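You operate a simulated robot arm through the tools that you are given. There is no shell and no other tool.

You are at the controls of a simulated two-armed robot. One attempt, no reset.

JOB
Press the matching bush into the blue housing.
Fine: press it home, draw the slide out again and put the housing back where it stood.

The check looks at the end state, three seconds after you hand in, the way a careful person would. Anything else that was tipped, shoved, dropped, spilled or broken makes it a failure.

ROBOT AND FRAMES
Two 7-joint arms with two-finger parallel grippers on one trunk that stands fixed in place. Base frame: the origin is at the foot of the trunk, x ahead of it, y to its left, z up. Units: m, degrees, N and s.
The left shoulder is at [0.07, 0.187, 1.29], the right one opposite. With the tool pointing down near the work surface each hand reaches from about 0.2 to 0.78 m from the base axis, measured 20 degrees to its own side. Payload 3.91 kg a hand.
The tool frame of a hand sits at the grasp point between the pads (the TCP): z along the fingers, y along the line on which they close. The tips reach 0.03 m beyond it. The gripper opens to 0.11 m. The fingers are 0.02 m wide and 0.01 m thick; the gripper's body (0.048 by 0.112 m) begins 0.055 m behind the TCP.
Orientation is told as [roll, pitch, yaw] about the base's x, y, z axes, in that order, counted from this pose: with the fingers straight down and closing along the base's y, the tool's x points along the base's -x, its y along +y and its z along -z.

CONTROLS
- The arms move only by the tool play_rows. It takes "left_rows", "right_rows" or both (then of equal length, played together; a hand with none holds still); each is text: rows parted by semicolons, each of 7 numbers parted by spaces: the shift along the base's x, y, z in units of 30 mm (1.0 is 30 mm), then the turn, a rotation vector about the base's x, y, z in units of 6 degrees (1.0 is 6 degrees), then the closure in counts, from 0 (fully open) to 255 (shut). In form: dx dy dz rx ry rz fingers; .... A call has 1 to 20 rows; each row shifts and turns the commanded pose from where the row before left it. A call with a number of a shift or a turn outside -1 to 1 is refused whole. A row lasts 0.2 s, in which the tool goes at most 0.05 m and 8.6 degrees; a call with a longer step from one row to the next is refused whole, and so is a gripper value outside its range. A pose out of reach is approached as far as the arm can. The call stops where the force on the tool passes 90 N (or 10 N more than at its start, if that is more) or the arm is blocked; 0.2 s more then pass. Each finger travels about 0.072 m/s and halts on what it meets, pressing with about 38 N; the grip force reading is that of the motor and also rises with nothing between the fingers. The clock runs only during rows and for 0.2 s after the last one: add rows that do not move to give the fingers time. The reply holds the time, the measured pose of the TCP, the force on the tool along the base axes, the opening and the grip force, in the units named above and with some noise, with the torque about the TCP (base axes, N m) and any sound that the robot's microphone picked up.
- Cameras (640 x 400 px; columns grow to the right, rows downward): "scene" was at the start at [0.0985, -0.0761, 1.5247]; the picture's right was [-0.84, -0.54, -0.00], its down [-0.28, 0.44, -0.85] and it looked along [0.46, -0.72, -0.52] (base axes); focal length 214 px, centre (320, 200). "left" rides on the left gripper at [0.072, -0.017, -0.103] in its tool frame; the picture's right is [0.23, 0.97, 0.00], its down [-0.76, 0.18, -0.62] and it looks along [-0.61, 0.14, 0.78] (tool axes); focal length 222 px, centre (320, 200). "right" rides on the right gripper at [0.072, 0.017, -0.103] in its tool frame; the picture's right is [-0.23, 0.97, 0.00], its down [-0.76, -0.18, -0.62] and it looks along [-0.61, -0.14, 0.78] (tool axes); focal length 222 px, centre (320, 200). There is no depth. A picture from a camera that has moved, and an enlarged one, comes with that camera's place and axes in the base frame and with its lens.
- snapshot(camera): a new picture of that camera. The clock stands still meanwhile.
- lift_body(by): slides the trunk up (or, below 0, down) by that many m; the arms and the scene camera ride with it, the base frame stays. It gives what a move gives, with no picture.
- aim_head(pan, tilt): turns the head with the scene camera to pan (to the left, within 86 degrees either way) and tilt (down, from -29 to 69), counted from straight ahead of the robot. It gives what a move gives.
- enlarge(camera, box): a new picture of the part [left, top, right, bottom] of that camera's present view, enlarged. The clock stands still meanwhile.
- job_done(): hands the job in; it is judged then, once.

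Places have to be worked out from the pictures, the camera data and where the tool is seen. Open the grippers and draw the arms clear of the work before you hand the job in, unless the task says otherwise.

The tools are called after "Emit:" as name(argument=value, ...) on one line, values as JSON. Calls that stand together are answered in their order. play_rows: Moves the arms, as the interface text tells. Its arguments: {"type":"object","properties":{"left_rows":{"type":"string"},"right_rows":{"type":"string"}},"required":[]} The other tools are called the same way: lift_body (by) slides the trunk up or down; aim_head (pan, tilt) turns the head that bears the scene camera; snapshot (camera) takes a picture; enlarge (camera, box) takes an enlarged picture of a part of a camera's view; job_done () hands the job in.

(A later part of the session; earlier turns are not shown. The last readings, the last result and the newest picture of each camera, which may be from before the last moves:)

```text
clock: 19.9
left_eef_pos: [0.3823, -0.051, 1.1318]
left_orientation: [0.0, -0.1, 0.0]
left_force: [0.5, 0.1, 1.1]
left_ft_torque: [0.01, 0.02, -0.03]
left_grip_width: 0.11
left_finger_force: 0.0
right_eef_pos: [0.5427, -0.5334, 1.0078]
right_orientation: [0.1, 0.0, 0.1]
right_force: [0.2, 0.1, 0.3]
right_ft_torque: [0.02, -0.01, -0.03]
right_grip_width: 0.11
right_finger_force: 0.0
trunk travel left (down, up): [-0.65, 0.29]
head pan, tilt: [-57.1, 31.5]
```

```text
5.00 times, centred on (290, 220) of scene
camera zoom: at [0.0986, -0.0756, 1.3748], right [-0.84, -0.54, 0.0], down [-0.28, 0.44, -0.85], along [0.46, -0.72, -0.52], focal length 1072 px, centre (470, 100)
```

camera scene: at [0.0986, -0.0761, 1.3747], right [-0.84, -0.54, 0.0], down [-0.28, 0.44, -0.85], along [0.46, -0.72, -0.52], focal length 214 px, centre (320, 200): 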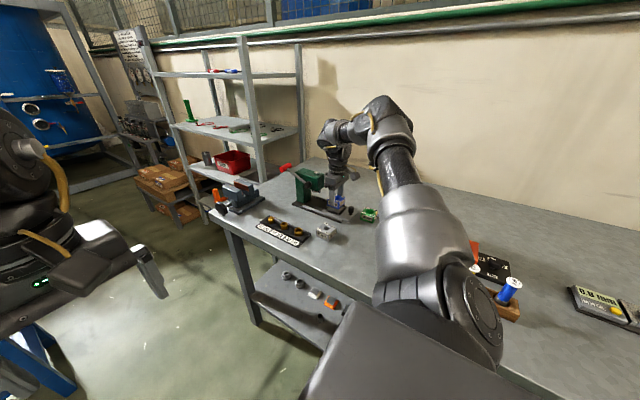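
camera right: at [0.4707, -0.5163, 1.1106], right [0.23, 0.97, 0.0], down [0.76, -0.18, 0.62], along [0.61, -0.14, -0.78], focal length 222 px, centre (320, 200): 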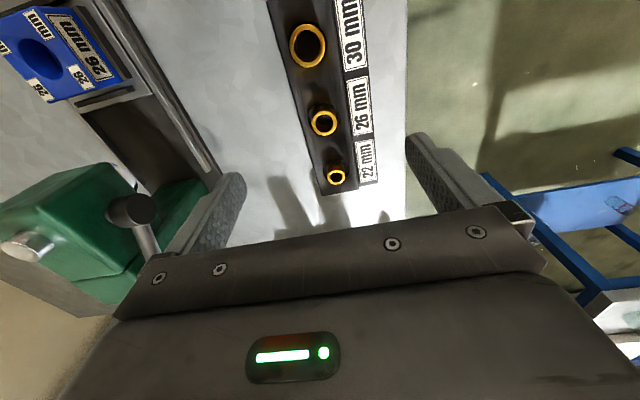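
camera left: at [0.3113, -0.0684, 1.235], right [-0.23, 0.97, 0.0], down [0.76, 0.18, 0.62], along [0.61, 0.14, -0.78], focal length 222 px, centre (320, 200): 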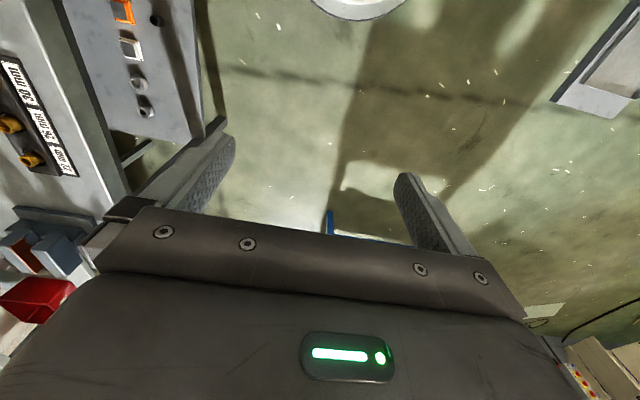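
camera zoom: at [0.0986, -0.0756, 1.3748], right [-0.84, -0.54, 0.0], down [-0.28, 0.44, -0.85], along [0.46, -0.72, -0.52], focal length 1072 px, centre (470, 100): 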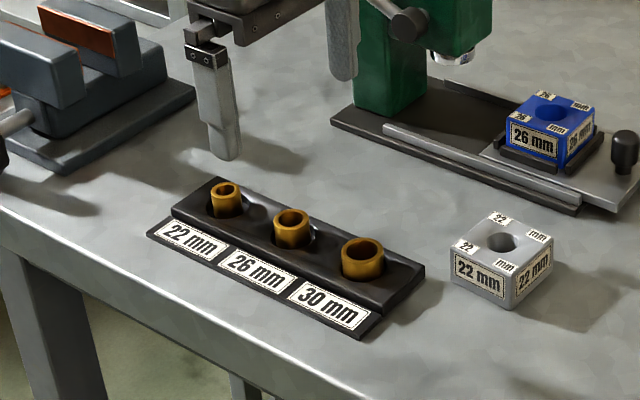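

I enlarge the bush in the wrist view for exact position.

Emit:
enlarge(camera="right", box=[260, 70, 400, 210])

```text
2.86 times, centred on (330, 140) of right
camera zoom: at [0.4707, -0.5163, 1.1106], right [0.23, 0.97, 0.0], down [0.76, -0.18, 0.62], along [0.61, -0.14, -0.78], focal length 635 px, centre (291, 371)
```

zoom: 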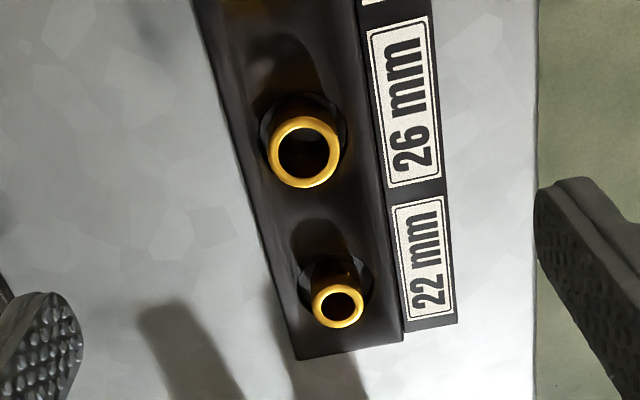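

The 26 mm bush top centre is ≈(0.550, -0.530, 0.887), protruding ~20 mm from the rack. I narrow the fingers to 50 mm and come down to z≈0.945 above it.

Emit:
play_rows(right_rows="0.24 0.1 -0.5 0 0 0 139;0 0 -0.8 0 0 0 139;0 0 -0.8 0 0 0 139;0 0 0 0 0 0 139;0 0 0 0 0 0 139")

Emit:
enlarge(camera="right", box=[240, 70, 400, 220])

Emit:
enlarge(camera="scene", box=[240, 180, 340, 260])

```text
clock: 21.1
left_eef_pos: [0.3841, -0.0518, 1.1314]
left_orientation: [0.0, 0.1, 0.1]
left_force: [-0.1, -0.2, 0.2]
left_ft_torque: [-0.03, 0.03, 0.03]
left_grip_width: 0.1102
left_finger_force: 0.1
right_eef_pos: [0.5521, -0.5319, 0.9441]
right_orientation: [0.0, 0.1, 0.0]
right_force: [-0.2, 0.0, -0.6]
right_ft_torque: [0.0, 0.02, 0.01]
right_grip_width: 0.0499
right_finger_force: 0.0
trunk travel left (down, up): [-0.65, 0.29]
head pan, tilt: [-57.1, 31.5]
```

```text
2.67 times, centred on (320, 145) of right
camera zoom: at [0.478, -0.5142, 1.0473], right [0.23, 0.97, 0.0], down [0.76, -0.18, 0.62], along [0.61, -0.14, -0.78], focal length 592 px, centre (320, 347)
```

zoom: 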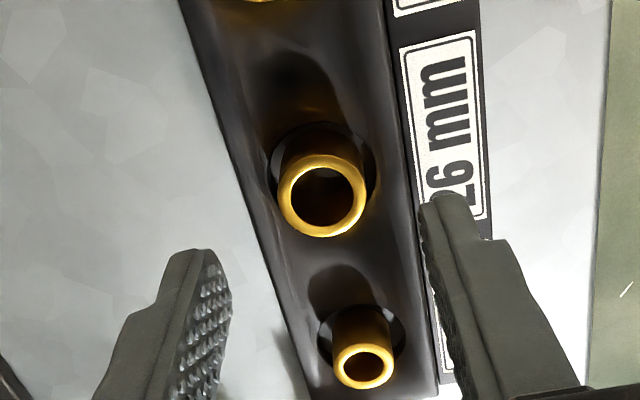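

```text
5.00 times, centred on (290, 220) of scene
camera zoom: at [0.0986, -0.0762, 1.3747], right [-0.84, -0.54, 0.0], down [-0.28, 0.44, -0.85], along [0.46, -0.72, -0.52], focal length 1072 px, centre (470, 100)
```

zoom: 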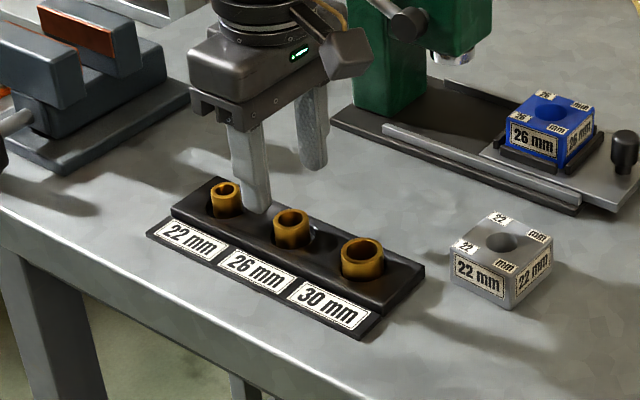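

The bush is centred between the fingers within 1 mm (top z≈0.886). I descend to z≈0.903 and close.

Emit:
play_rows(right_rows="-0.03 0.03 -0.5 0 0 0 139;0 0 -0.5 0 0 0 139;0 0 -0.35 0 0 0 139;0 0 0 0 0 0 139;0 0 0 0 0 0 255;0 0 0 0 0 0 255;0 0 0 0 0 0 255")

Emit:
enlarge(camera="right", box=[240, 70, 400, 220])

Emit:
enlarge(camera="scene", box=[260, 190, 320, 250])

```text
clock: 22.8
left_eef_pos: [0.3842, -0.0504, 1.1332]
left_orientation: [0.0, 0.0, -0.1]
left_force: [-0.3, -1.1, -0.2]
left_ft_torque: [-0.04, 0.02, 0.01]
left_grip_width: 0.1101
left_finger_force: 0.0
right_eef_pos: [0.5497, -0.5287, 0.903]
right_orientation: [0.0, 0.0, 0.0]
right_force: [-0.1, 0.4, 0.6]
right_ft_torque: [0.02, -0.07, -0.01]
right_grip_width: 0.0241
right_finger_force: 38.1
trunk travel left (down, up): [-0.65, 0.29]
head pan, tilt: [-57.1, 31.5]
```

```text
2.67 times, centred on (320, 145) of right
camera zoom: at [0.477, -0.5122, 1.007], right [0.23, 0.97, 0.0], down [0.76, -0.18, 0.62], along [0.61, -0.14, -0.78], focal length 592 px, centre (320, 347)
```

zoom: 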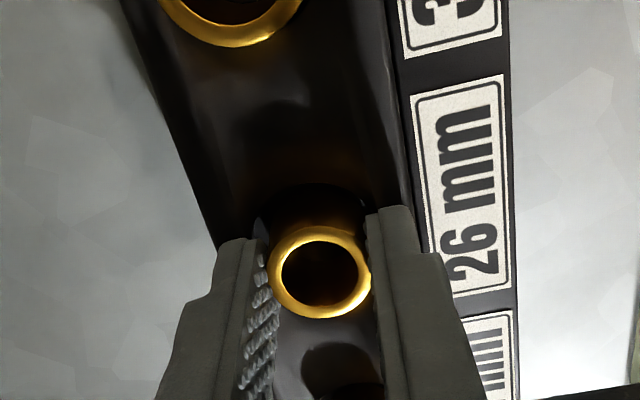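

```text
6.67 times, centred on (290, 220) of scene
camera zoom: at [0.0985, -0.0759, 1.3748], right [-0.84, -0.54, 0.0], down [-0.28, 0.44, -0.85], along [0.46, -0.72, -0.52], focal length 1430 px, centre (520, 67)
```

zoom: 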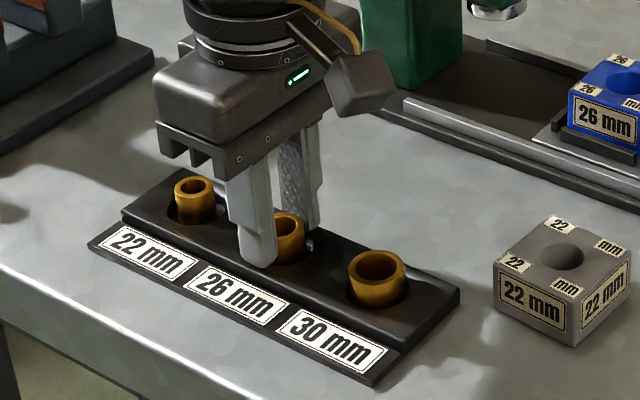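

Gripped the bush at 24 mm width. I lift it out slowly and look at it.

Emit:
play_rows(right_rows="0 0 0.2 0 0 0 255;0 0 0.4 0 0 0 255;0 0 0.8 0 0 0 255;0 0 0.9 0 0 0 255;0 0 0.9 0 0 0 255;0 0 0.9 0 0 0 255;0 0 0 0 0 0 255")

Emit:
enlarge(camera="right", box=[240, 70, 400, 220])

Emit:
enlarge(camera="scene", box=[230, 160, 320, 250])

```text
clock: 24.4
left_eef_pos: [0.3834, -0.0509, 1.1319]
left_orientation: [0.1, 0.0, 0.1]
left_force: [0.1, 0.1, 0.0]
left_ft_torque: [0.0, 0.01, 0.0]
left_grip_width: 0.1101
left_finger_force: 0.1
right_eef_pos: [0.5511, -0.5298, 1.0259]
right_orientation: [0.1, 0.0, -0.1]
right_force: [0.8, -0.3, -0.9]
right_ft_torque: [-0.06, 0.03, -0.01]
right_grip_width: 0.024
right_finger_force: 37.9
trunk travel left (down, up): [-0.65, 0.29]
head pan, tilt: [-57.1, 31.5]
```

```text
2.67 times, centred on (320, 145) of right
camera zoom: at [0.478, -0.5132, 1.1304], right [0.23, 0.97, 0.0], down [0.76, -0.18, 0.62], along [0.61, -0.14, -0.78], focal length 592 px, centre (320, 347)
```

zoom: 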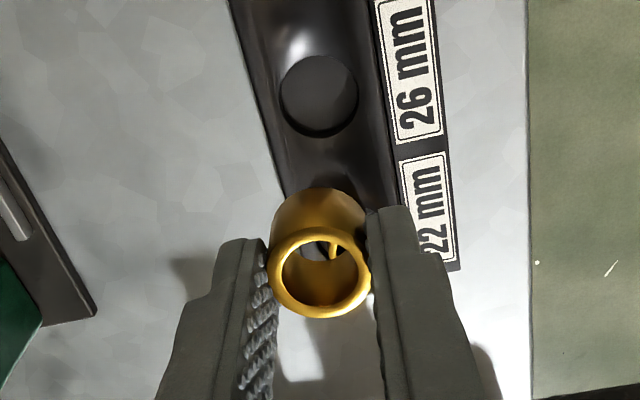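

```text
4.44 times, centred on (275, 205) of scene
camera zoom: at [0.099, -0.0766, 1.3747], right [-0.84, -0.54, 0.0], down [-0.28, 0.44, -0.85], along [0.46, -0.72, -0.52], focal length 953 px, centre (520, 178)
```

zoom: 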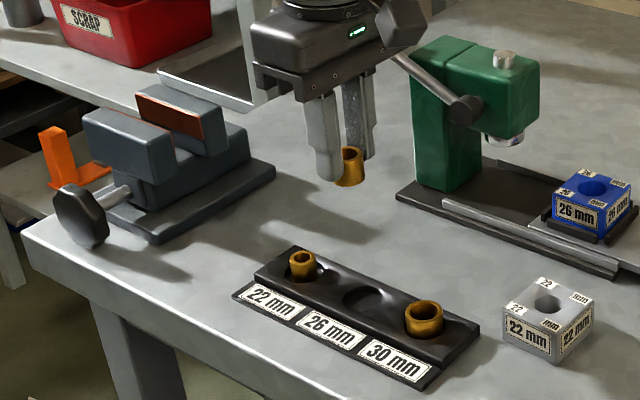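

The bush came out clean; the rack is untouched. I carry it back over the bore at safe height.

Emit:
play_rows(right_rows="-0.8 -0.75 0 0 0 0 255;-0.8 -0.95 0 0 0 0 255;-0.8 -0.95 0 0 0 0 255;-0.6 -1 0 0 0 0 255;-0.5 -1 0 0 0 0 255;0 -1 0 0 0 0 255;0 -1 0 0 0 0 255;0 -0.06 -0.6 0 0 0 255;0 0 0 0 0 0 255")

Emit:
enlarge(camera="right", box=[230, 50, 410, 230])

Emit:
enlarge(camera="scene", box=[295, 160, 375, 230])

```text
clock: 26.4
left_eef_pos: [0.3831, -0.0512, 1.1317]
left_orientation: [0.0, 0.0, 0.0]
left_force: [-0.2, -0.3, 0.2]
left_ft_torque: [-0.01, -0.02, 0.01]
left_grip_width: 0.11
left_finger_force: 0.0
right_eef_pos: [0.4458, -0.7311, 1.0081]
right_orientation: [0.0, 0.0, -0.1]
right_force: [0.4, 0.5, -0.4]
right_ft_torque: [0.02, 0.0, 0.0]
right_grip_width: 0.0241
right_finger_force: 38.0
trunk travel left (down, up): [-0.65, 0.29]
head pan, tilt: [-57.1, 31.5]
```

```text
2.22 times, centred on (320, 140) of right
camera zoom: at [0.3723, -0.7135, 1.1119], right [0.23, 0.97, 0.0], down [0.76, -0.18, 0.62], along [0.61, -0.14, -0.78], focal length 494 px, centre (320, 333)
```

zoom: 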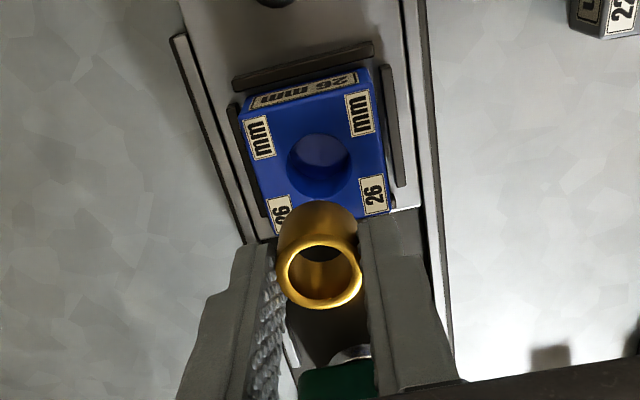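

```text
5.71 times, centred on (335, 195) of scene
camera zoom: at [0.0987, -0.0757, 1.3748], right [-0.84, -0.54, 0.0], down [-0.28, 0.44, -0.85], along [0.46, -0.72, -0.52], focal length 1226 px, centre (234, 229)
```

zoom: 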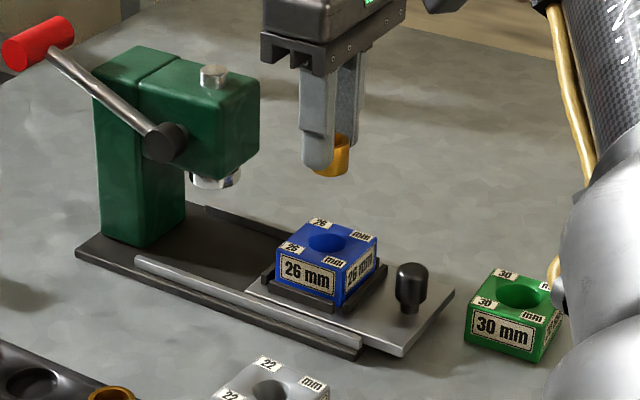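

Scene columns predicted for bore (325) and bush (330) match what I see, so alignment is good. I lower to just above the housing.

Emit:
play_rows(right_rows="0 0 -0.6 0 0 0 255;0 0 -0.5 0 0 0 255;0 0 -0.4 0 0 0 255;0 0 0 0 0 0 255")

Emit:
enlarge(camera="right", box=[230, 50, 410, 230])

Emit:
enlarge(camera="scene", box=[310, 170, 370, 220])

```text
clock: 27.4
left_eef_pos: [0.3832, -0.0515, 1.1315]
left_orientation: [0.0, 0.0, 0.0]
left_force: [0.2, 0.0, -0.4]
left_ft_torque: [0.05, -0.02, 0.02]
left_grip_width: 0.11
left_finger_force: 0.1
right_eef_pos: [0.4454, -0.731, 0.9631]
right_orientation: [0.0, 0.1, -0.1]
right_force: [-0.6, -0.8, -0.6]
right_ft_torque: [0.0, -0.01, 0.02]
right_grip_width: 0.0243
right_finger_force: 38.1
trunk travel left (down, up): [-0.65, 0.29]
head pan, tilt: [-57.1, 31.5]
```

```text
2.22 times, centred on (320, 140) of right
camera zoom: at [0.3723, -0.7139, 1.067], right [0.23, 0.97, 0.0], down [0.76, -0.18, 0.62], along [0.61, -0.14, -0.78], focal length 494 px, centre (320, 333)
```

zoom: 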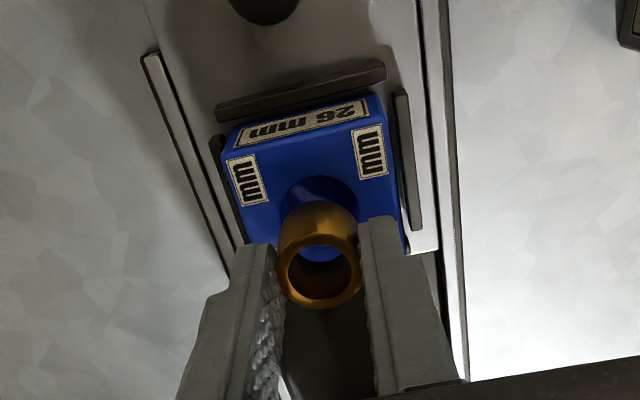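

```text
8.00 times, centred on (340, 195) of scene
camera zoom: at [0.0986, -0.0762, 1.3747], right [-0.84, -0.54, 0.0], down [-0.28, 0.44, -0.85], along [0.46, -0.72, -0.52], focal length 1716 px, centre (160, 240)
```

zoom: 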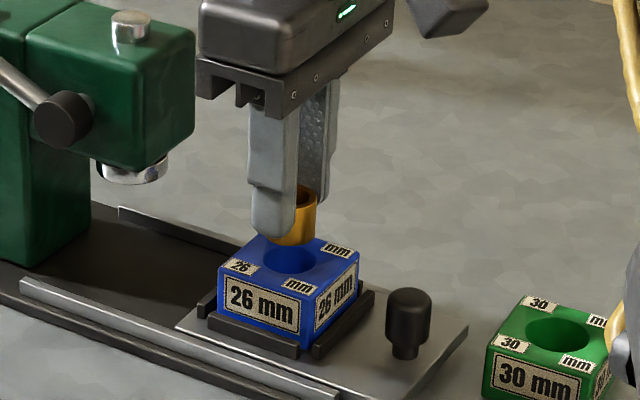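

The bush is about 10–15 mm above the bore and lined up. I lower in 3 mm steps.

Emit:
play_rows(right_rows="0 0 -0.1 0 0 0 255;0 0 -0.1 0 0 0 255;0 0 -0.1 0 0 0 255;0 0 0 0 0 0 255")

Emit:
enlarge(camera="scene", box=[320, 180, 360, 215])

Emit:
enlarge(camera="right", box=[270, 90, 370, 200])

```text
clock: 28.4
left_eef_pos: [0.3842, -0.0509, 1.1329]
left_orientation: [0.0, 0.0, 0.0]
left_force: [0.0, 0.4, -0.4]
left_ft_torque: [0.01, 0.01, -0.02]
left_grip_width: 0.1098
left_finger_force: 0.0
right_eef_pos: [0.4456, -0.7298, 0.9549]
right_orientation: [0.1, 0.0, -0.1]
right_force: [-1.1, 0.0, -1.0]
right_ft_torque: [0.01, 0.0, -0.02]
right_grip_width: 0.0245
right_finger_force: 37.9
trunk travel left (down, up): [-0.65, 0.29]
head pan, tilt: [-57.1, 31.5]
```

```text
11.43 times, centred on (340, 198) of scene
camera zoom: at [0.0986, -0.0763, 1.3747], right [-0.84, -0.54, 0.0], down [-0.28, 0.44, -0.85], along [0.46, -0.72, -0.52], focal length 2451 px, centre (91, 229)
```

zoom: 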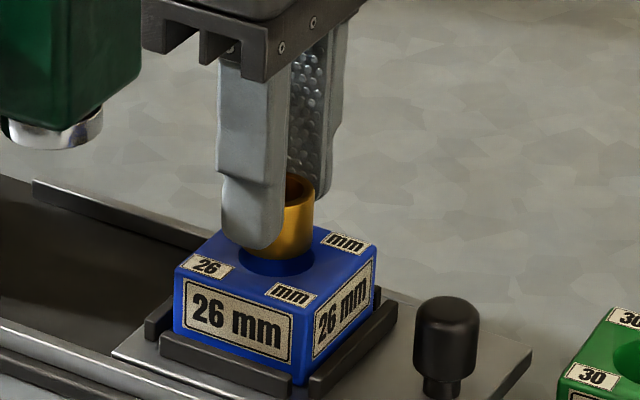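

```text
3.64 times, centred on (320, 145) of right
camera zoom: at [0.3722, -0.7139, 1.0578], right [0.23, 0.97, 0.0], down [0.76, -0.18, 0.62], along [0.61, -0.14, -0.78], focal length 808 px, centre (320, 400)
```

zoom: 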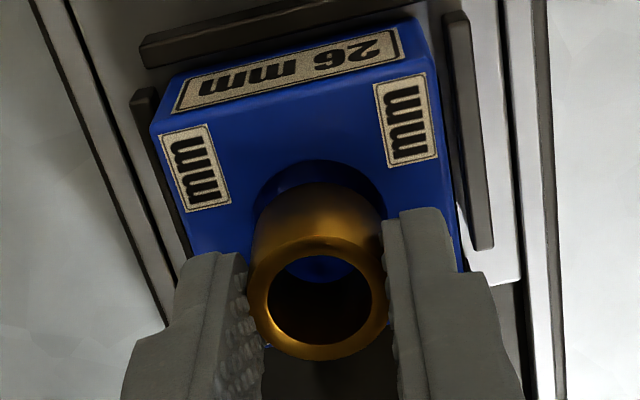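

Roughly 6 mm remain. I continue in small steps.

Emit:
play_rows(right_rows="0 0 -0.1 0 0 0 255;0 0 -0.1 0 0 0 255;0 0 0 0 0 0 255")

Emit:
enlarge(camera="scene", box=[320, 180, 360, 215])

Emit:
enlarge(camera="right", box=[270, 90, 370, 200])

```text
clock: 29.1
left_eef_pos: [0.3842, -0.051, 1.1325]
left_orientation: [0.0, -0.1, -0.1]
left_force: [0.4, 0.6, 0.2]
left_ft_torque: [-0.01, 0.02, -0.01]
left_grip_width: 0.11
left_finger_force: 0.1
right_eef_pos: [0.4439, -0.7318, 0.9483]
right_orientation: [0.0, 0.0, 0.0]
right_force: [-0.6, 0.2, -0.5]
right_ft_torque: [0.04, 0.0, 0.01]
right_grip_width: 0.0243
right_finger_force: 37.8
trunk travel left (down, up): [-0.65, 0.29]
head pan, tilt: [-57.1, 31.5]
```

```text
11.43 times, centred on (340, 198) of scene
camera zoom: at [0.0986, -0.0761, 1.3747], right [-0.84, -0.54, 0.0], down [-0.28, 0.44, -0.85], along [0.46, -0.72, -0.52], focal length 2451 px, centre (91, 229)
```

zoom: 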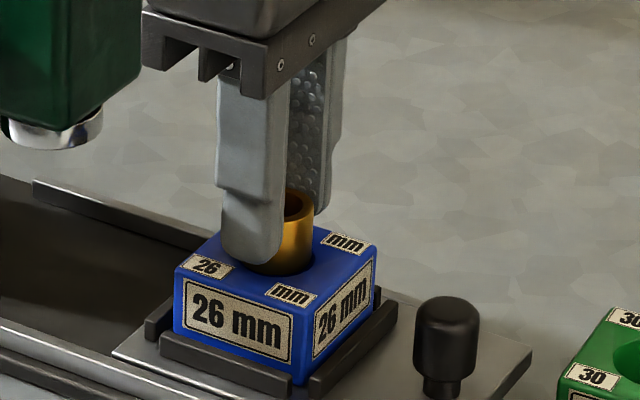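

```text
3.64 times, centred on (320, 145) of right
camera zoom: at [0.3722, -0.7137, 1.0518], right [0.23, 0.97, 0.0], down [0.76, -0.18, 0.62], along [0.61, -0.14, -0.78], focal length 808 px, centre (320, 400)
```

zoom: 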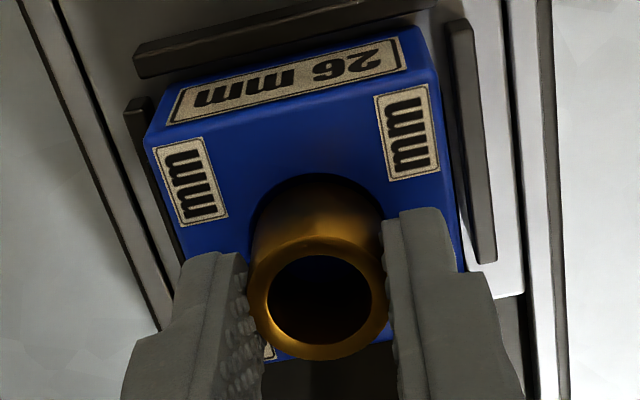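

The bush's lower edge is at the bore mouth with no force yet. I continue very gently.

Emit:
play_rows(right_rows="0 0 -0.06 0 0 0 255;0 0 -0.06 0 0 0 255;0 0 0 0 0 0 255")

Emit:
enlarge(camera="scene", box=[320, 180, 360, 215])

Emit:
enlarge(camera="right", box=[270, 90, 370, 200])

```text
clock: 29.9
left_eef_pos: [0.3847, -0.0513, 1.132]
left_orientation: [0.0, -0.1, -0.1]
left_force: [-0.5, -0.1, -0.2]
left_ft_torque: [0.01, 0.0, 0.0]
left_grip_width: 0.1098
left_finger_force: 0.1
right_eef_pos: [0.4457, -0.7301, 0.9452]
right_orientation: [-0.1, 0.1, 0.1]
right_force: [0.2, 0.5, -1.0]
right_ft_torque: [-0.01, -0.02, -0.01]
right_grip_width: 0.0241
right_finger_force: 37.6
trunk travel left (down, up): [-0.65, 0.29]
head pan, tilt: [-57.1, 31.5]
```

```text
11.43 times, centred on (340, 198) of scene
camera zoom: at [0.0986, -0.0762, 1.3747], right [-0.84, -0.54, 0.0], down [-0.28, 0.44, -0.85], along [0.46, -0.72, -0.52], focal length 2451 px, centre (91, 229)
```

zoom: 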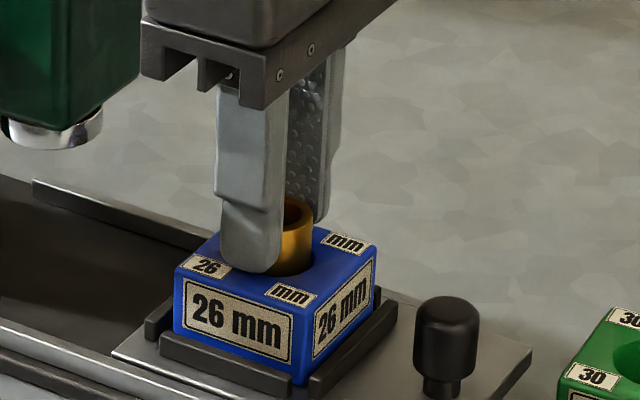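

```text
3.64 times, centred on (320, 145) of right
camera zoom: at [0.3723, -0.7136, 1.0482], right [0.23, 0.97, 0.0], down [0.76, -0.18, 0.62], along [0.61, -0.14, -0.78], focal length 808 px, centre (320, 400)
```

zoom: 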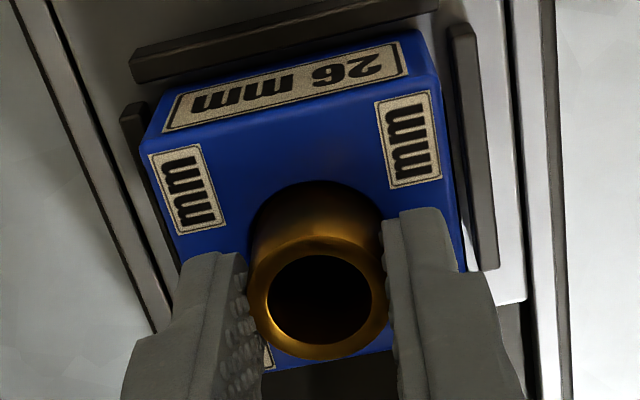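

The bush is now inside the bore mouth with no resistance. Continue slowly until it seats or the fingertips get near the top face.

Emit:
play_rows(right_rows="0 0 -0.05 0 0 0 255;0 0 -0.05 0 0 0 255;0 0 0 0 0 0 255")

Emit:
enlarge(camera="scene", box=[320, 180, 360, 215])

```text
clock: 30.8
left_eef_pos: [0.3839, -0.0512, 1.1323]
left_orientation: [0.1, 0.1, -0.1]
left_force: [-0.8, 0.4, -0.3]
left_ft_torque: [0.0, 0.0, 0.03]
left_grip_width: 0.1097
left_finger_force: 0.1
right_eef_pos: [0.4452, -0.7296, 0.9426]
right_orientation: [0.1, 0.1, 0.1]
right_force: [-0.6, -0.8, 0.9]
right_ft_torque: [-0.04, -0.02, -0.02]
right_grip_width: 0.0242
right_finger_force: 37.8
trunk travel left (down, up): [-0.65, 0.29]
head pan, tilt: [-57.1, 31.5]
```

```text
11.43 times, centred on (340, 198) of scene
camera zoom: at [0.0985, -0.076, 1.3748], right [-0.84, -0.54, 0.0], down [-0.28, 0.44, -0.85], along [0.46, -0.72, -0.52], focal length 2451 px, centre (91, 229)
```

zoom: 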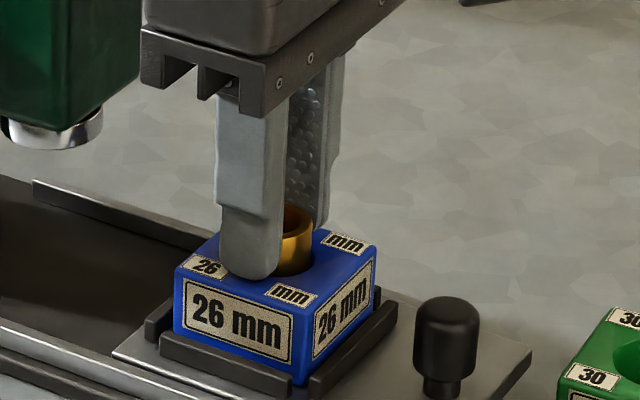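

Still no notable force. Another 3 mm.

Emit:
play_rows(right_rows="0 0 -0.05 0 0 0 255;0 0 -0.04 0 0 0 255;0 0 0 0 0 0 255")

Emit:
enlarge(camera="scene", box=[320, 180, 360, 215])

Emit:
enlarge(camera="right", box=[270, 90, 370, 200])

```text
clock: 31.6
left_eef_pos: [0.3829, -0.0505, 1.1334]
left_orientation: [-0.1, -0.1, 0.0]
left_force: [0.5, 1.0, -0.6]
left_ft_torque: [-0.02, 0.0, -0.01]
left_grip_width: 0.1101
left_finger_force: 0.1
right_eef_pos: [0.4453, -0.7293, 0.9419]
right_orientation: [-0.1, -0.2, 0.0]
right_force: [1.5, -5.7, 16.0]
right_ft_torque: [-0.24, -0.01, 0.02]
right_grip_width: 0.0241
right_finger_force: 37.7
trunk travel left (down, up): [-0.65, 0.29]
head pan, tilt: [-57.1, 31.5]
```

```text
11.43 times, centred on (340, 198) of scene
camera zoom: at [0.0972, -0.0746, 1.3751], right [-0.84, -0.54, 0.0], down [-0.28, 0.44, -0.85], along [0.46, -0.72, -0.52], focal length 2451 px, centre (91, 229)
```

zoom: 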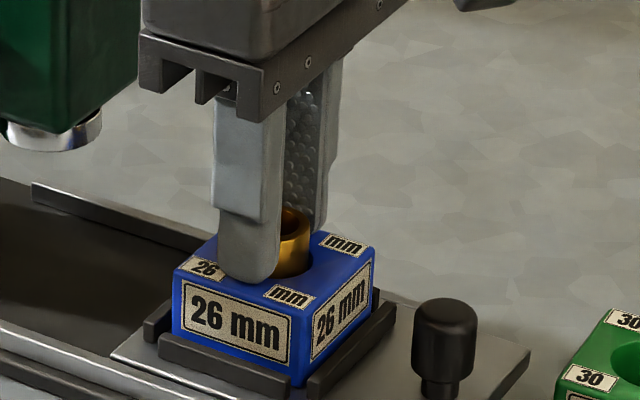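

```text
3.64 times, centred on (320, 145) of right
camera zoom: at [0.3718, -0.7125, 1.0448], right [0.23, 0.97, 0.0], down [0.76, -0.18, 0.63], along [0.61, -0.14, -0.78], focal length 808 px, centre (320, 400)
```

zoom: 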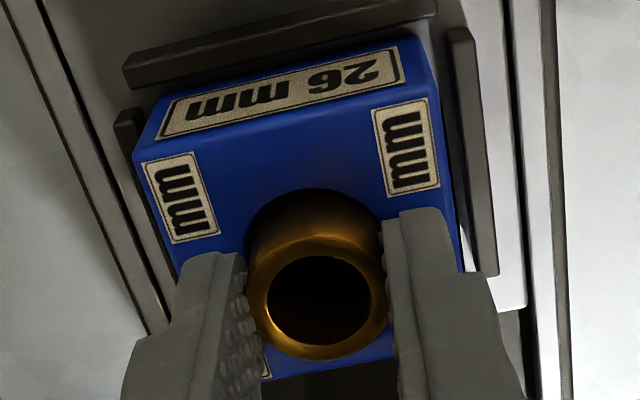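

Contact at 16 N: the bush has started in the bore and seats on its lead-in. I ease off and open the fingers a little to let it stand, then check.

Emit:
play_rows(right_rows="0 0 0.06 0 0 0 255;0 0 0 0 0 0 150;0 0 0 0 0 0 150;0 0 0 0 0 0 150")

Emit:
enlarge(camera="scene", box=[320, 180, 360, 215])

Emit:
enlarge(camera="right", box=[270, 90, 370, 200])

```text
clock: 32.5
left_eef_pos: [0.3833, -0.0514, 1.132]
left_orientation: [0.0, 0.0, 0.0]
left_force: [0.1, 0.5, 0.5]
left_ft_torque: [-0.01, -0.04, 0.01]
left_grip_width: 0.1098
left_finger_force: 0.0
right_eef_pos: [0.4439, -0.7301, 0.9407]
right_orientation: [0.0, 0.0, 0.0]
right_force: [0.5, -0.4, 0.0]
right_ft_torque: [0.03, 0.02, 0.0]
right_grip_width: 0.0455
right_finger_force: 0.0
trunk travel left (down, up): [-0.65, 0.29]
head pan, tilt: [-57.1, 31.5]
```

```text
11.43 times, centred on (340, 198) of scene
camera zoom: at [0.0986, -0.0761, 1.3747], right [-0.84, -0.54, 0.0], down [-0.28, 0.44, -0.85], along [0.46, -0.72, -0.52], focal length 2451 px, centre (91, 229)
```

zoom: 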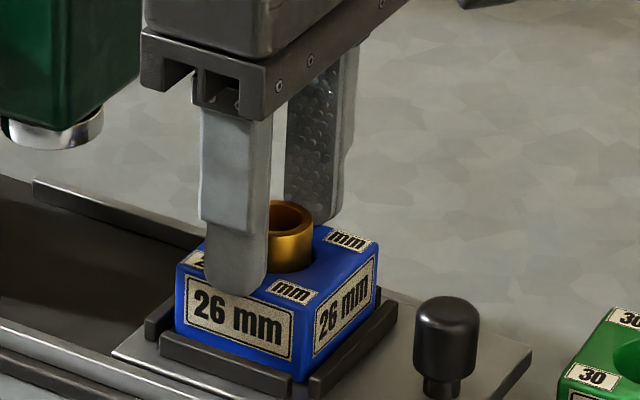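

```text
3.64 times, centred on (320, 145) of right
camera zoom: at [0.3722, -0.7133, 1.0444], right [0.23, 0.97, 0.0], down [0.76, -0.18, 0.62], along [0.61, -0.14, -0.78], focal length 808 px, centre (320, 400)
```

zoom: 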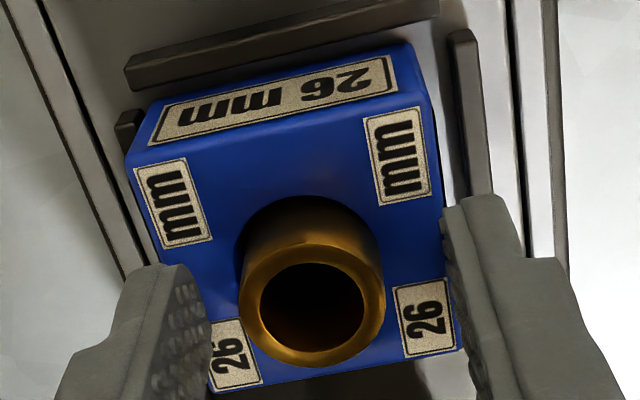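

The bush stands upright in the bore. I lift the hand straight up and look from above.

Emit:
play_rows(right_rows="0 0 0.3 0 0 0 150;0 0 0.7 0 0 0 150;0 0 0.8 0 0 0 150;0 0 0.6 0 0 0 150;0 0 0 0 0 0 150")

Emit:
enlarge(camera="scene", box=[290, 160, 370, 220])

Emit:
enlarge(camera="right", box=[240, 50, 400, 210])

```text
clock: 33.8
left_eef_pos: [0.3837, -0.0529, 1.1324]
left_orientation: [-0.1, 0.0, 0.0]
left_force: [0.3, -0.3, -0.5]
left_ft_torque: [0.01, -0.02, -0.01]
left_grip_width: 0.1098
left_finger_force: 0.0
right_eef_pos: [0.4452, -0.7311, 1.014]
right_orientation: [0.1, 0.1, 0.0]
right_force: [1.3, -1.2, 0.6]
right_ft_torque: [-0.02, -0.01, -0.02]
right_grip_width: 0.0456
right_finger_force: 0.0
trunk travel left (down, up): [-0.65, 0.29]
head pan, tilt: [-57.1, 31.5]
```

```text
6.67 times, centred on (330, 190) of scene
camera zoom: at [0.0987, -0.0765, 1.3747], right [-0.84, -0.54, 0.0], down [-0.28, 0.44, -0.85], along [0.46, -0.72, -0.52], focal length 1430 px, centre (253, 267)
```

zoom: 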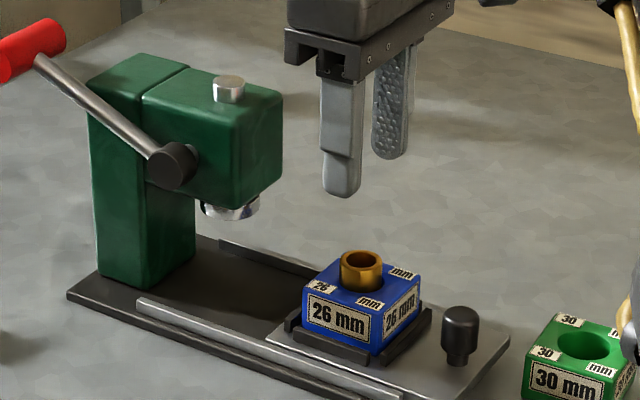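

```text
2.50 times, centred on (320, 130) of right
camera zoom: at [0.3723, -0.7146, 1.1165], right [0.23, 0.97, 0.0], down [0.76, -0.18, 0.62], along [0.61, -0.14, -0.78], focal length 555 px, centre (320, 375)
```

zoom: 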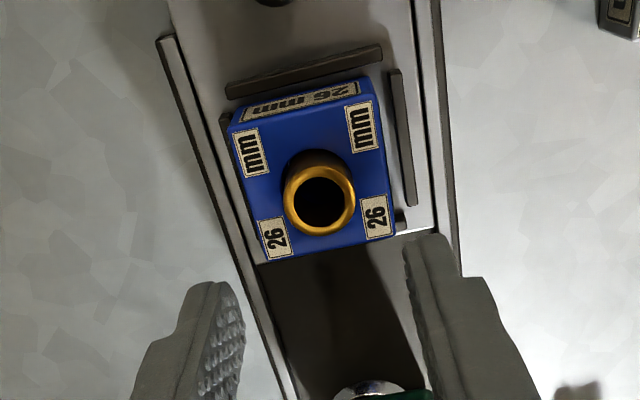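

The bush stands upright, ~16 mm proud (top ≈0.923), ram bottom ≈0.933, so it should pass under. Next I go to the slide knob at ≈(0.3785, -0.7317, top 0.912), with the hand tilted 15° so its body stays away from the press head.

Emit:
play_rows(right_rows="-0.8 0 0 0 -0.5 0 116;-0.8 0 0 0 -0.8 0 116;-0.76 0 0 0 -0.8 0 116;0 0 -0.5 0 -0.4 0 116;0 0 -0.6 0 0 0 116;0 0 0 0 0 0 116")

Emit:
snapshot(camera="right")

Emit:
enlarge(camera="scene", box=[310, 160, 390, 220])

```text
clock: 35.1
left_eef_pos: [0.3845, -0.0516, 1.131]
left_orientation: [0.0, 0.0, 0.0]
left_force: [-0.8, 0.0, 0.1]
left_ft_torque: [0.02, 0.01, 0.0]
left_grip_width: 0.11
left_finger_force: 0.0
right_eef_pos: [0.374, -0.73, 0.9804]
right_orientation: [0.0, -15.0, 0.0]
right_force: [0.3, 0.7, -0.3]
right_ft_torque: [0.04, 0.03, 0.04]
right_grip_width: 0.06
right_finger_force: 0.0
trunk travel left (down, up): [-0.65, 0.29]
head pan, tilt: [-57.1, 31.5]
```

```text
taken
camera right: at [0.2768, -0.7135, 1.0605], right [0.22, 0.97, 0.06], down [0.57, -0.18, 0.8], along [0.79, -0.14, -0.6], focal length 222 px, centre (320, 200)
```

right: 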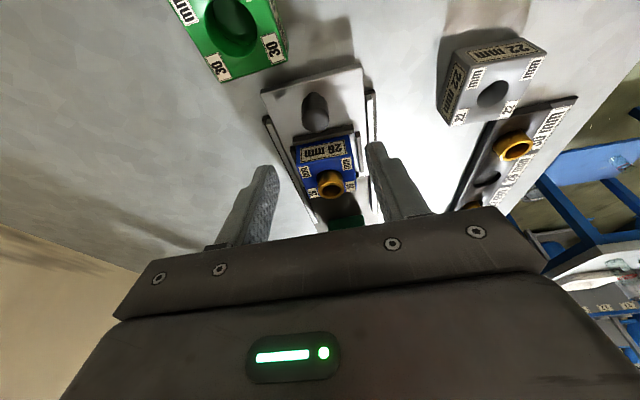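

```text
6.67 times, centred on (350, 190) of scene
camera zoom: at [0.0982, -0.0758, 1.3748], right [-0.84, -0.54, 0.0], down [-0.28, 0.44, -0.85], along [0.46, -0.72, -0.52], focal length 1430 px, centre (120, 267)
```

zoom: 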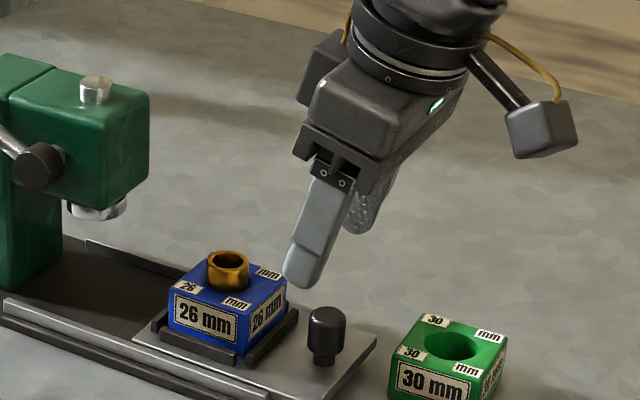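

The knob lies between the fingers' planes (y≈-0.730). I descend to z≈0.917 and close on the knob.

Emit:
play_rows(right_rows="0.03 0 -0.7 0 0 0 116;0 0 -0.7 0 0 0 116;0 0 -0.7 0 0 0 116;0 0 0 0 0 0 116")

Emit:
enlarge(camera="scene", box=[310, 160, 390, 220])

Emit:
enlarge(camera="right", box=[230, 50, 410, 230])

```text
clock: 36.1
left_eef_pos: [0.3833, -0.0519, 1.1328]
left_orientation: [0.0, -0.1, 0.0]
left_force: [0.3, 0.4, 0.5]
left_ft_torque: [0.0, -0.02, 0.0]
left_grip_width: 0.1099
left_finger_force: 0.0
right_eef_pos: [0.3756, -0.7314, 0.9171]
right_orientation: [0.0, -15.0, 0.1]
right_force: [-0.1, 0.4, 0.3]
right_ft_torque: [-0.03, 0.01, 0.0]
right_grip_width: 0.0601
right_finger_force: 0.1
trunk travel left (down, up): [-0.65, 0.29]
head pan, tilt: [-57.1, 31.5]
```

```text
6.67 times, centred on (350, 190) of scene
camera zoom: at [0.0984, -0.076, 1.3748], right [-0.84, -0.54, 0.0], down [-0.28, 0.44, -0.85], along [0.46, -0.72, -0.52], focal length 1430 px, centre (120, 267)
```

zoom: 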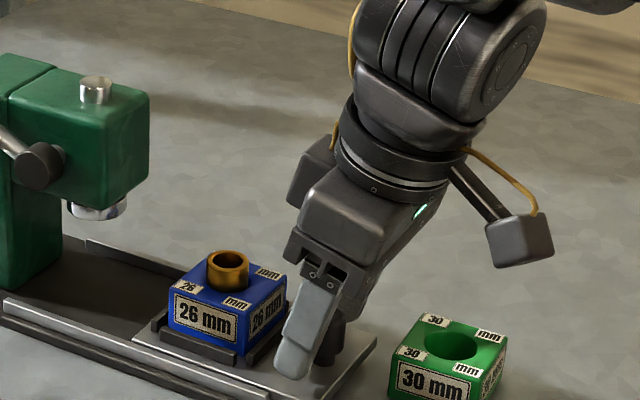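

```text
2.22 times, centred on (320, 140) of right
camera zoom: at [0.2784, -0.7137, 0.9975], right [0.22, 0.97, 0.06], down [0.57, -0.18, 0.8], along [0.79, -0.14, -0.6], focal length 494 px, centre (320, 333)
```

zoom: 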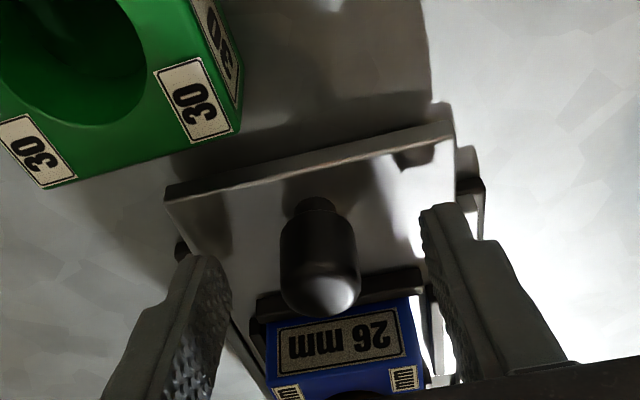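

The knob sits between the open fingers. I close on it.

Emit:
play_rows(right_rows="0 0 0 0 0 0 200;0 0 0 0 0 0 255;0 0 0 0 0 0 255;0 0 0 0 0 0 255")

Emit:
enlarge(camera="right", box=[230, 50, 410, 230])

```text
clock: 37.1
left_eef_pos: [0.3833, -0.0502, 1.133]
left_orientation: [0.0, 0.0, 0.0]
left_force: [0.1, 0.6, -0.8]
left_ft_torque: [0.0, -0.02, 0.02]
left_grip_width: 0.11
left_finger_force: 0.0
right_eef_pos: [0.3765, -0.7291, 0.9157]
right_orientation: [0.1, -15.0, 0.0]
right_force: [-1.2, 5.8, -4.7]
right_ft_torque: [-0.58, -0.62, 0.06]
right_grip_width: 0.0218
right_finger_force: 45.3
trunk travel left (down, up): [-0.65, 0.29]
head pan, tilt: [-57.1, 31.5]
```

```text
2.22 times, centred on (320, 140) of right
camera zoom: at [0.2787, -0.7133, 0.9974], right [0.22, 0.97, 0.06], down [0.57, -0.18, 0.8], along [0.79, -0.14, -0.6], focal length 494 px, centre (320, 333)
```

zoom: 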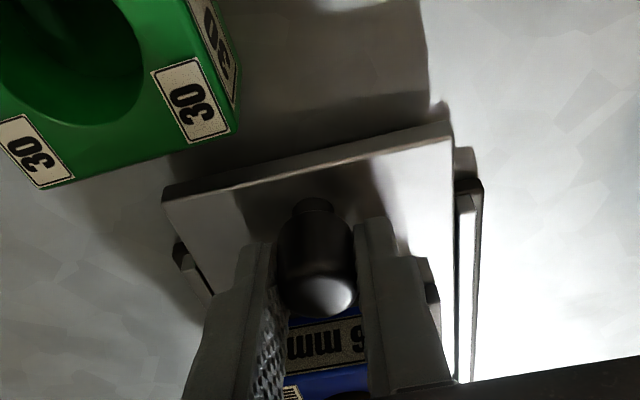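

Gripped (21.8 mm). I push the slide in along +x gently, 40 mm first.

Emit:
play_rows(right_rows="0.05 0.03 0 0 0 0 255;0.15 0 0 0 0 0 255;0.25 0 0 0 0 0 255;0.3 0 0 0 0 0 255;0.3 0 0 0 0 0 255;0.2 0 0 0 0 0 255;0.1 0 0 0 0 0 255;0 0 0 0 0 0 255")

Emit:
enlarge(camera="scene", box=[290, 160, 370, 220])

```text
clock: 39.0
left_eef_pos: [0.3829, -0.0521, 1.1329]
left_orientation: [0.0, 0.0, 0.0]
left_force: [0.1, -0.4, -0.1]
left_ft_torque: [-0.01, 0.02, 0.0]
left_grip_width: 0.1099
left_finger_force: 0.0
right_eef_pos: [0.4164, -0.7285, 0.9166]
right_orientation: [0.0, -14.9, 0.1]
right_force: [-1.5, 2.8, -6.2]
right_ft_torque: [-0.66, 1.19, -0.15]
right_grip_width: 0.0218
right_finger_force: 45.6
trunk travel left (down, up): [-0.65, 0.29]
head pan, tilt: [-57.1, 31.5]
```

```text
6.67 times, centred on (330, 190) of scene
camera zoom: at [0.0991, -0.0764, 1.3747], right [-0.84, -0.54, 0.0], down [-0.28, 0.44, -0.85], along [0.46, -0.72, -0.52], focal length 1430 px, centre (253, 267)
```

zoom: 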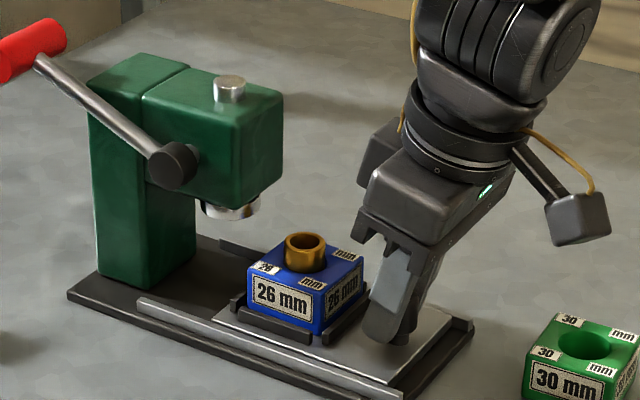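

The slide moves smoothly with little force. Another 33 mm, then I check the clearance bush/ram.

Emit:
play_rows(right_rows="0.1 0 0 0 0 0 255;0.2 0 0 0 0 0 255;0.25 0 0 0 0 0 255;0.25 0 0 0 0 0 255;0.2 0 0 0 0 0 255;0.1 0 0 0 0 0 255;0 0 0 0 0 0 255")

Emit:
enlarge(camera="scene", box=[290, 160, 370, 220])

```text
clock: 40.5
left_eef_pos: [0.3835, -0.0524, 1.1324]
left_orientation: [0.1, 0.0, 0.0]
left_force: [-0.2, 0.0, -0.3]
left_ft_torque: [0.0, 0.0, 0.02]
left_grip_width: 0.1095
left_finger_force: 0.0
right_eef_pos: [0.4498, -0.7295, 0.9161]
right_orientation: [0.1, -15.0, -0.1]
right_force: [-1.7, 2.3, -10.1]
right_ft_torque: [-0.63, -0.17, 0.02]
right_grip_width: 0.0219
right_finger_force: 45.4
trunk travel left (down, up): [-0.65, 0.29]
head pan, tilt: [-57.1, 31.5]
```

```text
6.67 times, centred on (330, 190) of scene
camera zoom: at [0.0992, -0.077, 1.3746], right [-0.84, -0.54, 0.0], down [-0.28, 0.44, -0.85], along [0.46, -0.72, -0.52], focal length 1430 px, centre (253, 267)
```

zoom: 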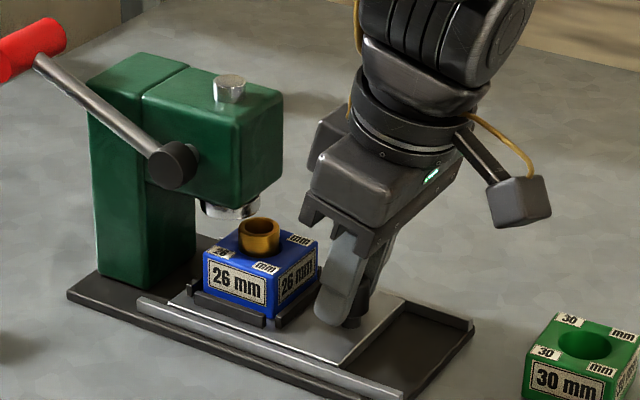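

I enlarge to check the clearance between ram and bush before the last ~20 mm.

Emit:
enlarge(camera="scene", box=[310, 175, 340, 200])

Emit:
enlarge(camera="right", box=[240, 100, 400, 240])

```text
16.00 times, centred on (325, 188) of scene
camera zoom: at [0.0992, -0.077, 1.3746], right [-0.84, -0.54, 0.0], down [-0.28, 0.44, -0.85], along [0.46, -0.72, -0.52], focal length 3432 px, centre (240, 400)
```

zoom: 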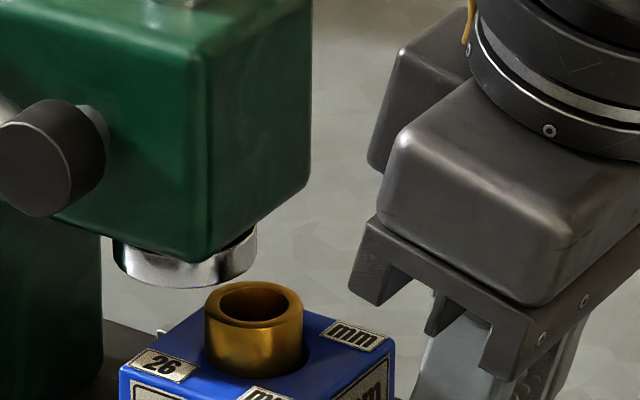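

```text
2.86 times, centred on (320, 170) of right
camera zoom: at [0.3524, -0.7133, 0.9974], right [0.22, 0.97, 0.06], down [0.57, -0.18, 0.8], along [0.79, -0.14, -0.6], focal length 635 px, centre (320, 286)
```

zoom: 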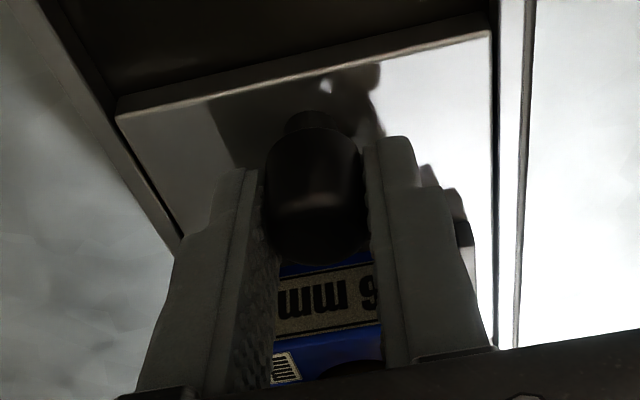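

There will be about 10 mm between bush top and ram, and the gripper stays ~35 mm clear of the head. I push on in small steps to the slide's stop.

Emit:
play_rows(right_rows="0.1 0 -0.02 0 0 0 255;0.15 0 0 0 0 0 255;0.15 0 0 0 0 0 255;0.1 0 0 0 0 0 255;0.05 0 0 0 0 0 255;0 0 0 0 0 0 255")

Emit:
enlarge(camera="scene", box=[300, 170, 350, 210])

```text
clock: 42.0
left_eef_pos: [0.3839, -0.0515, 1.1321]
left_orientation: [0.0, 0.0, -0.1]
left_force: [0.1, -0.2, -0.2]
left_ft_torque: [0.0, 0.0, -0.05]
left_grip_width: 0.1101
left_finger_force: 0.1
right_eef_pos: [0.4647, -0.7302, 0.9175]
right_orientation: [0.0, -15.0, 0.1]
right_force: [-1.8, -1.4, -2.3]
right_ft_torque: [-0.7, 0.45, -0.05]
right_grip_width: 0.0217
right_finger_force: 44.7
trunk travel left (down, up): [-0.65, 0.29]
head pan, tilt: [-57.1, 31.5]
```

```text
10.00 times, centred on (325, 190) of scene
camera zoom: at [0.0986, -0.0766, 1.3747], right [-0.84, -0.54, 0.0], down [-0.28, 0.44, -0.85], along [0.46, -0.72, -0.52], focal length 2145 px, centre (270, 300)
```

zoom: 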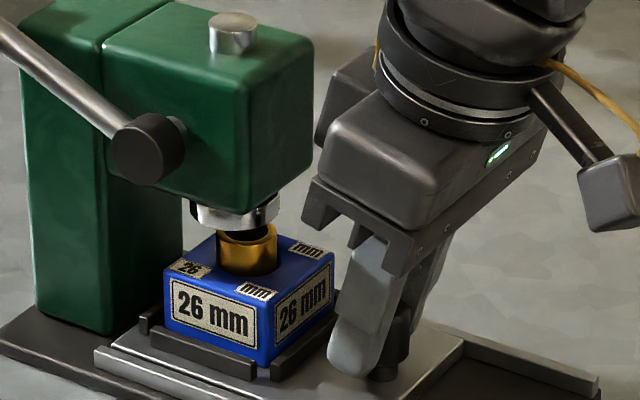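

The bush slips under the ram without touching. I creep on for the last ~7 mm to feel the stop.

Emit:
play_rows(right_rows="0.07 0 0 0 0 0 255;0.07 0 0 0 0 0 255;0.07 0 0 0 0 0 255;0 0 0 0 0 0 255")

Emit:
enlarge(camera="scene", box=[300, 170, 350, 210])

```text
clock: 43.0
left_eef_pos: [0.3826, -0.0511, 1.1319]
left_orientation: [0.2, 0.0, 0.0]
left_force: [0.3, 0.1, 1.0]
left_ft_torque: [0.01, -0.04, -0.01]
left_grip_width: 0.1097
left_finger_force: 0.0
right_eef_pos: [0.4697, -0.7302, 0.9172]
right_orientation: [0.0, -15.1, 0.0]
right_force: [-5.5, -3.2, 0.2]
right_ft_torque: [-0.67, 0.16, 0.14]
right_grip_width: 0.0217
right_finger_force: 44.9
trunk travel left (down, up): [-0.65, 0.29]
head pan, tilt: [-57.1, 31.5]
```

```text
10.00 times, centred on (325, 190) of scene
camera zoom: at [0.0977, -0.0766, 1.3748], right [-0.84, -0.54, 0.0], down [-0.28, 0.44, -0.85], along [0.46, -0.72, -0.52], focal length 2145 px, centre (270, 300)
```

zoom: 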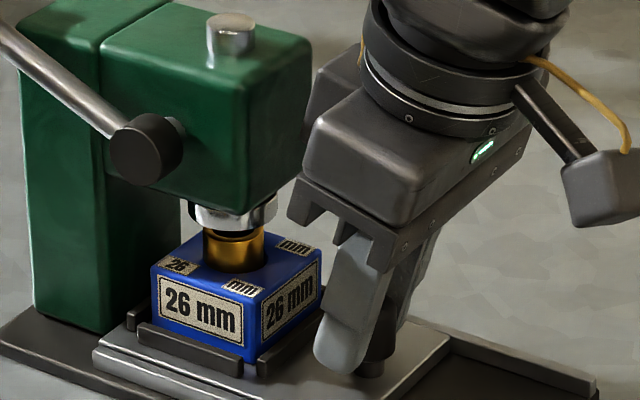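

Bush and ram now line up (columns ~234/236). One more small push to check for the end stop.

Emit:
play_rows(right_rows="0.06 0 0 0 0 0 255;0 0 0 0 0 0 255")

```text
clock: 43.5
left_eef_pos: [0.3816, -0.0512, 1.1338]
left_orientation: [0.1, -0.1, 0.0]
left_force: [-0.3, -0.2, -0.1]
left_ft_torque: [0.02, -0.01, -0.01]
left_grip_width: 0.1098
left_finger_force: 0.1
right_eef_pos: [0.4698, -0.7301, 0.9169]
right_orientation: [0.1, -14.9, -0.1]
right_force: [-12.4, 0.1, -2.5]
right_ft_torque: [-0.66, -0.5, 0.16]
right_grip_width: 0.0218
right_finger_force: 45.4
trunk travel left (down, up): [-0.65, 0.29]
head pan, tilt: [-57.1, 31.5]
```

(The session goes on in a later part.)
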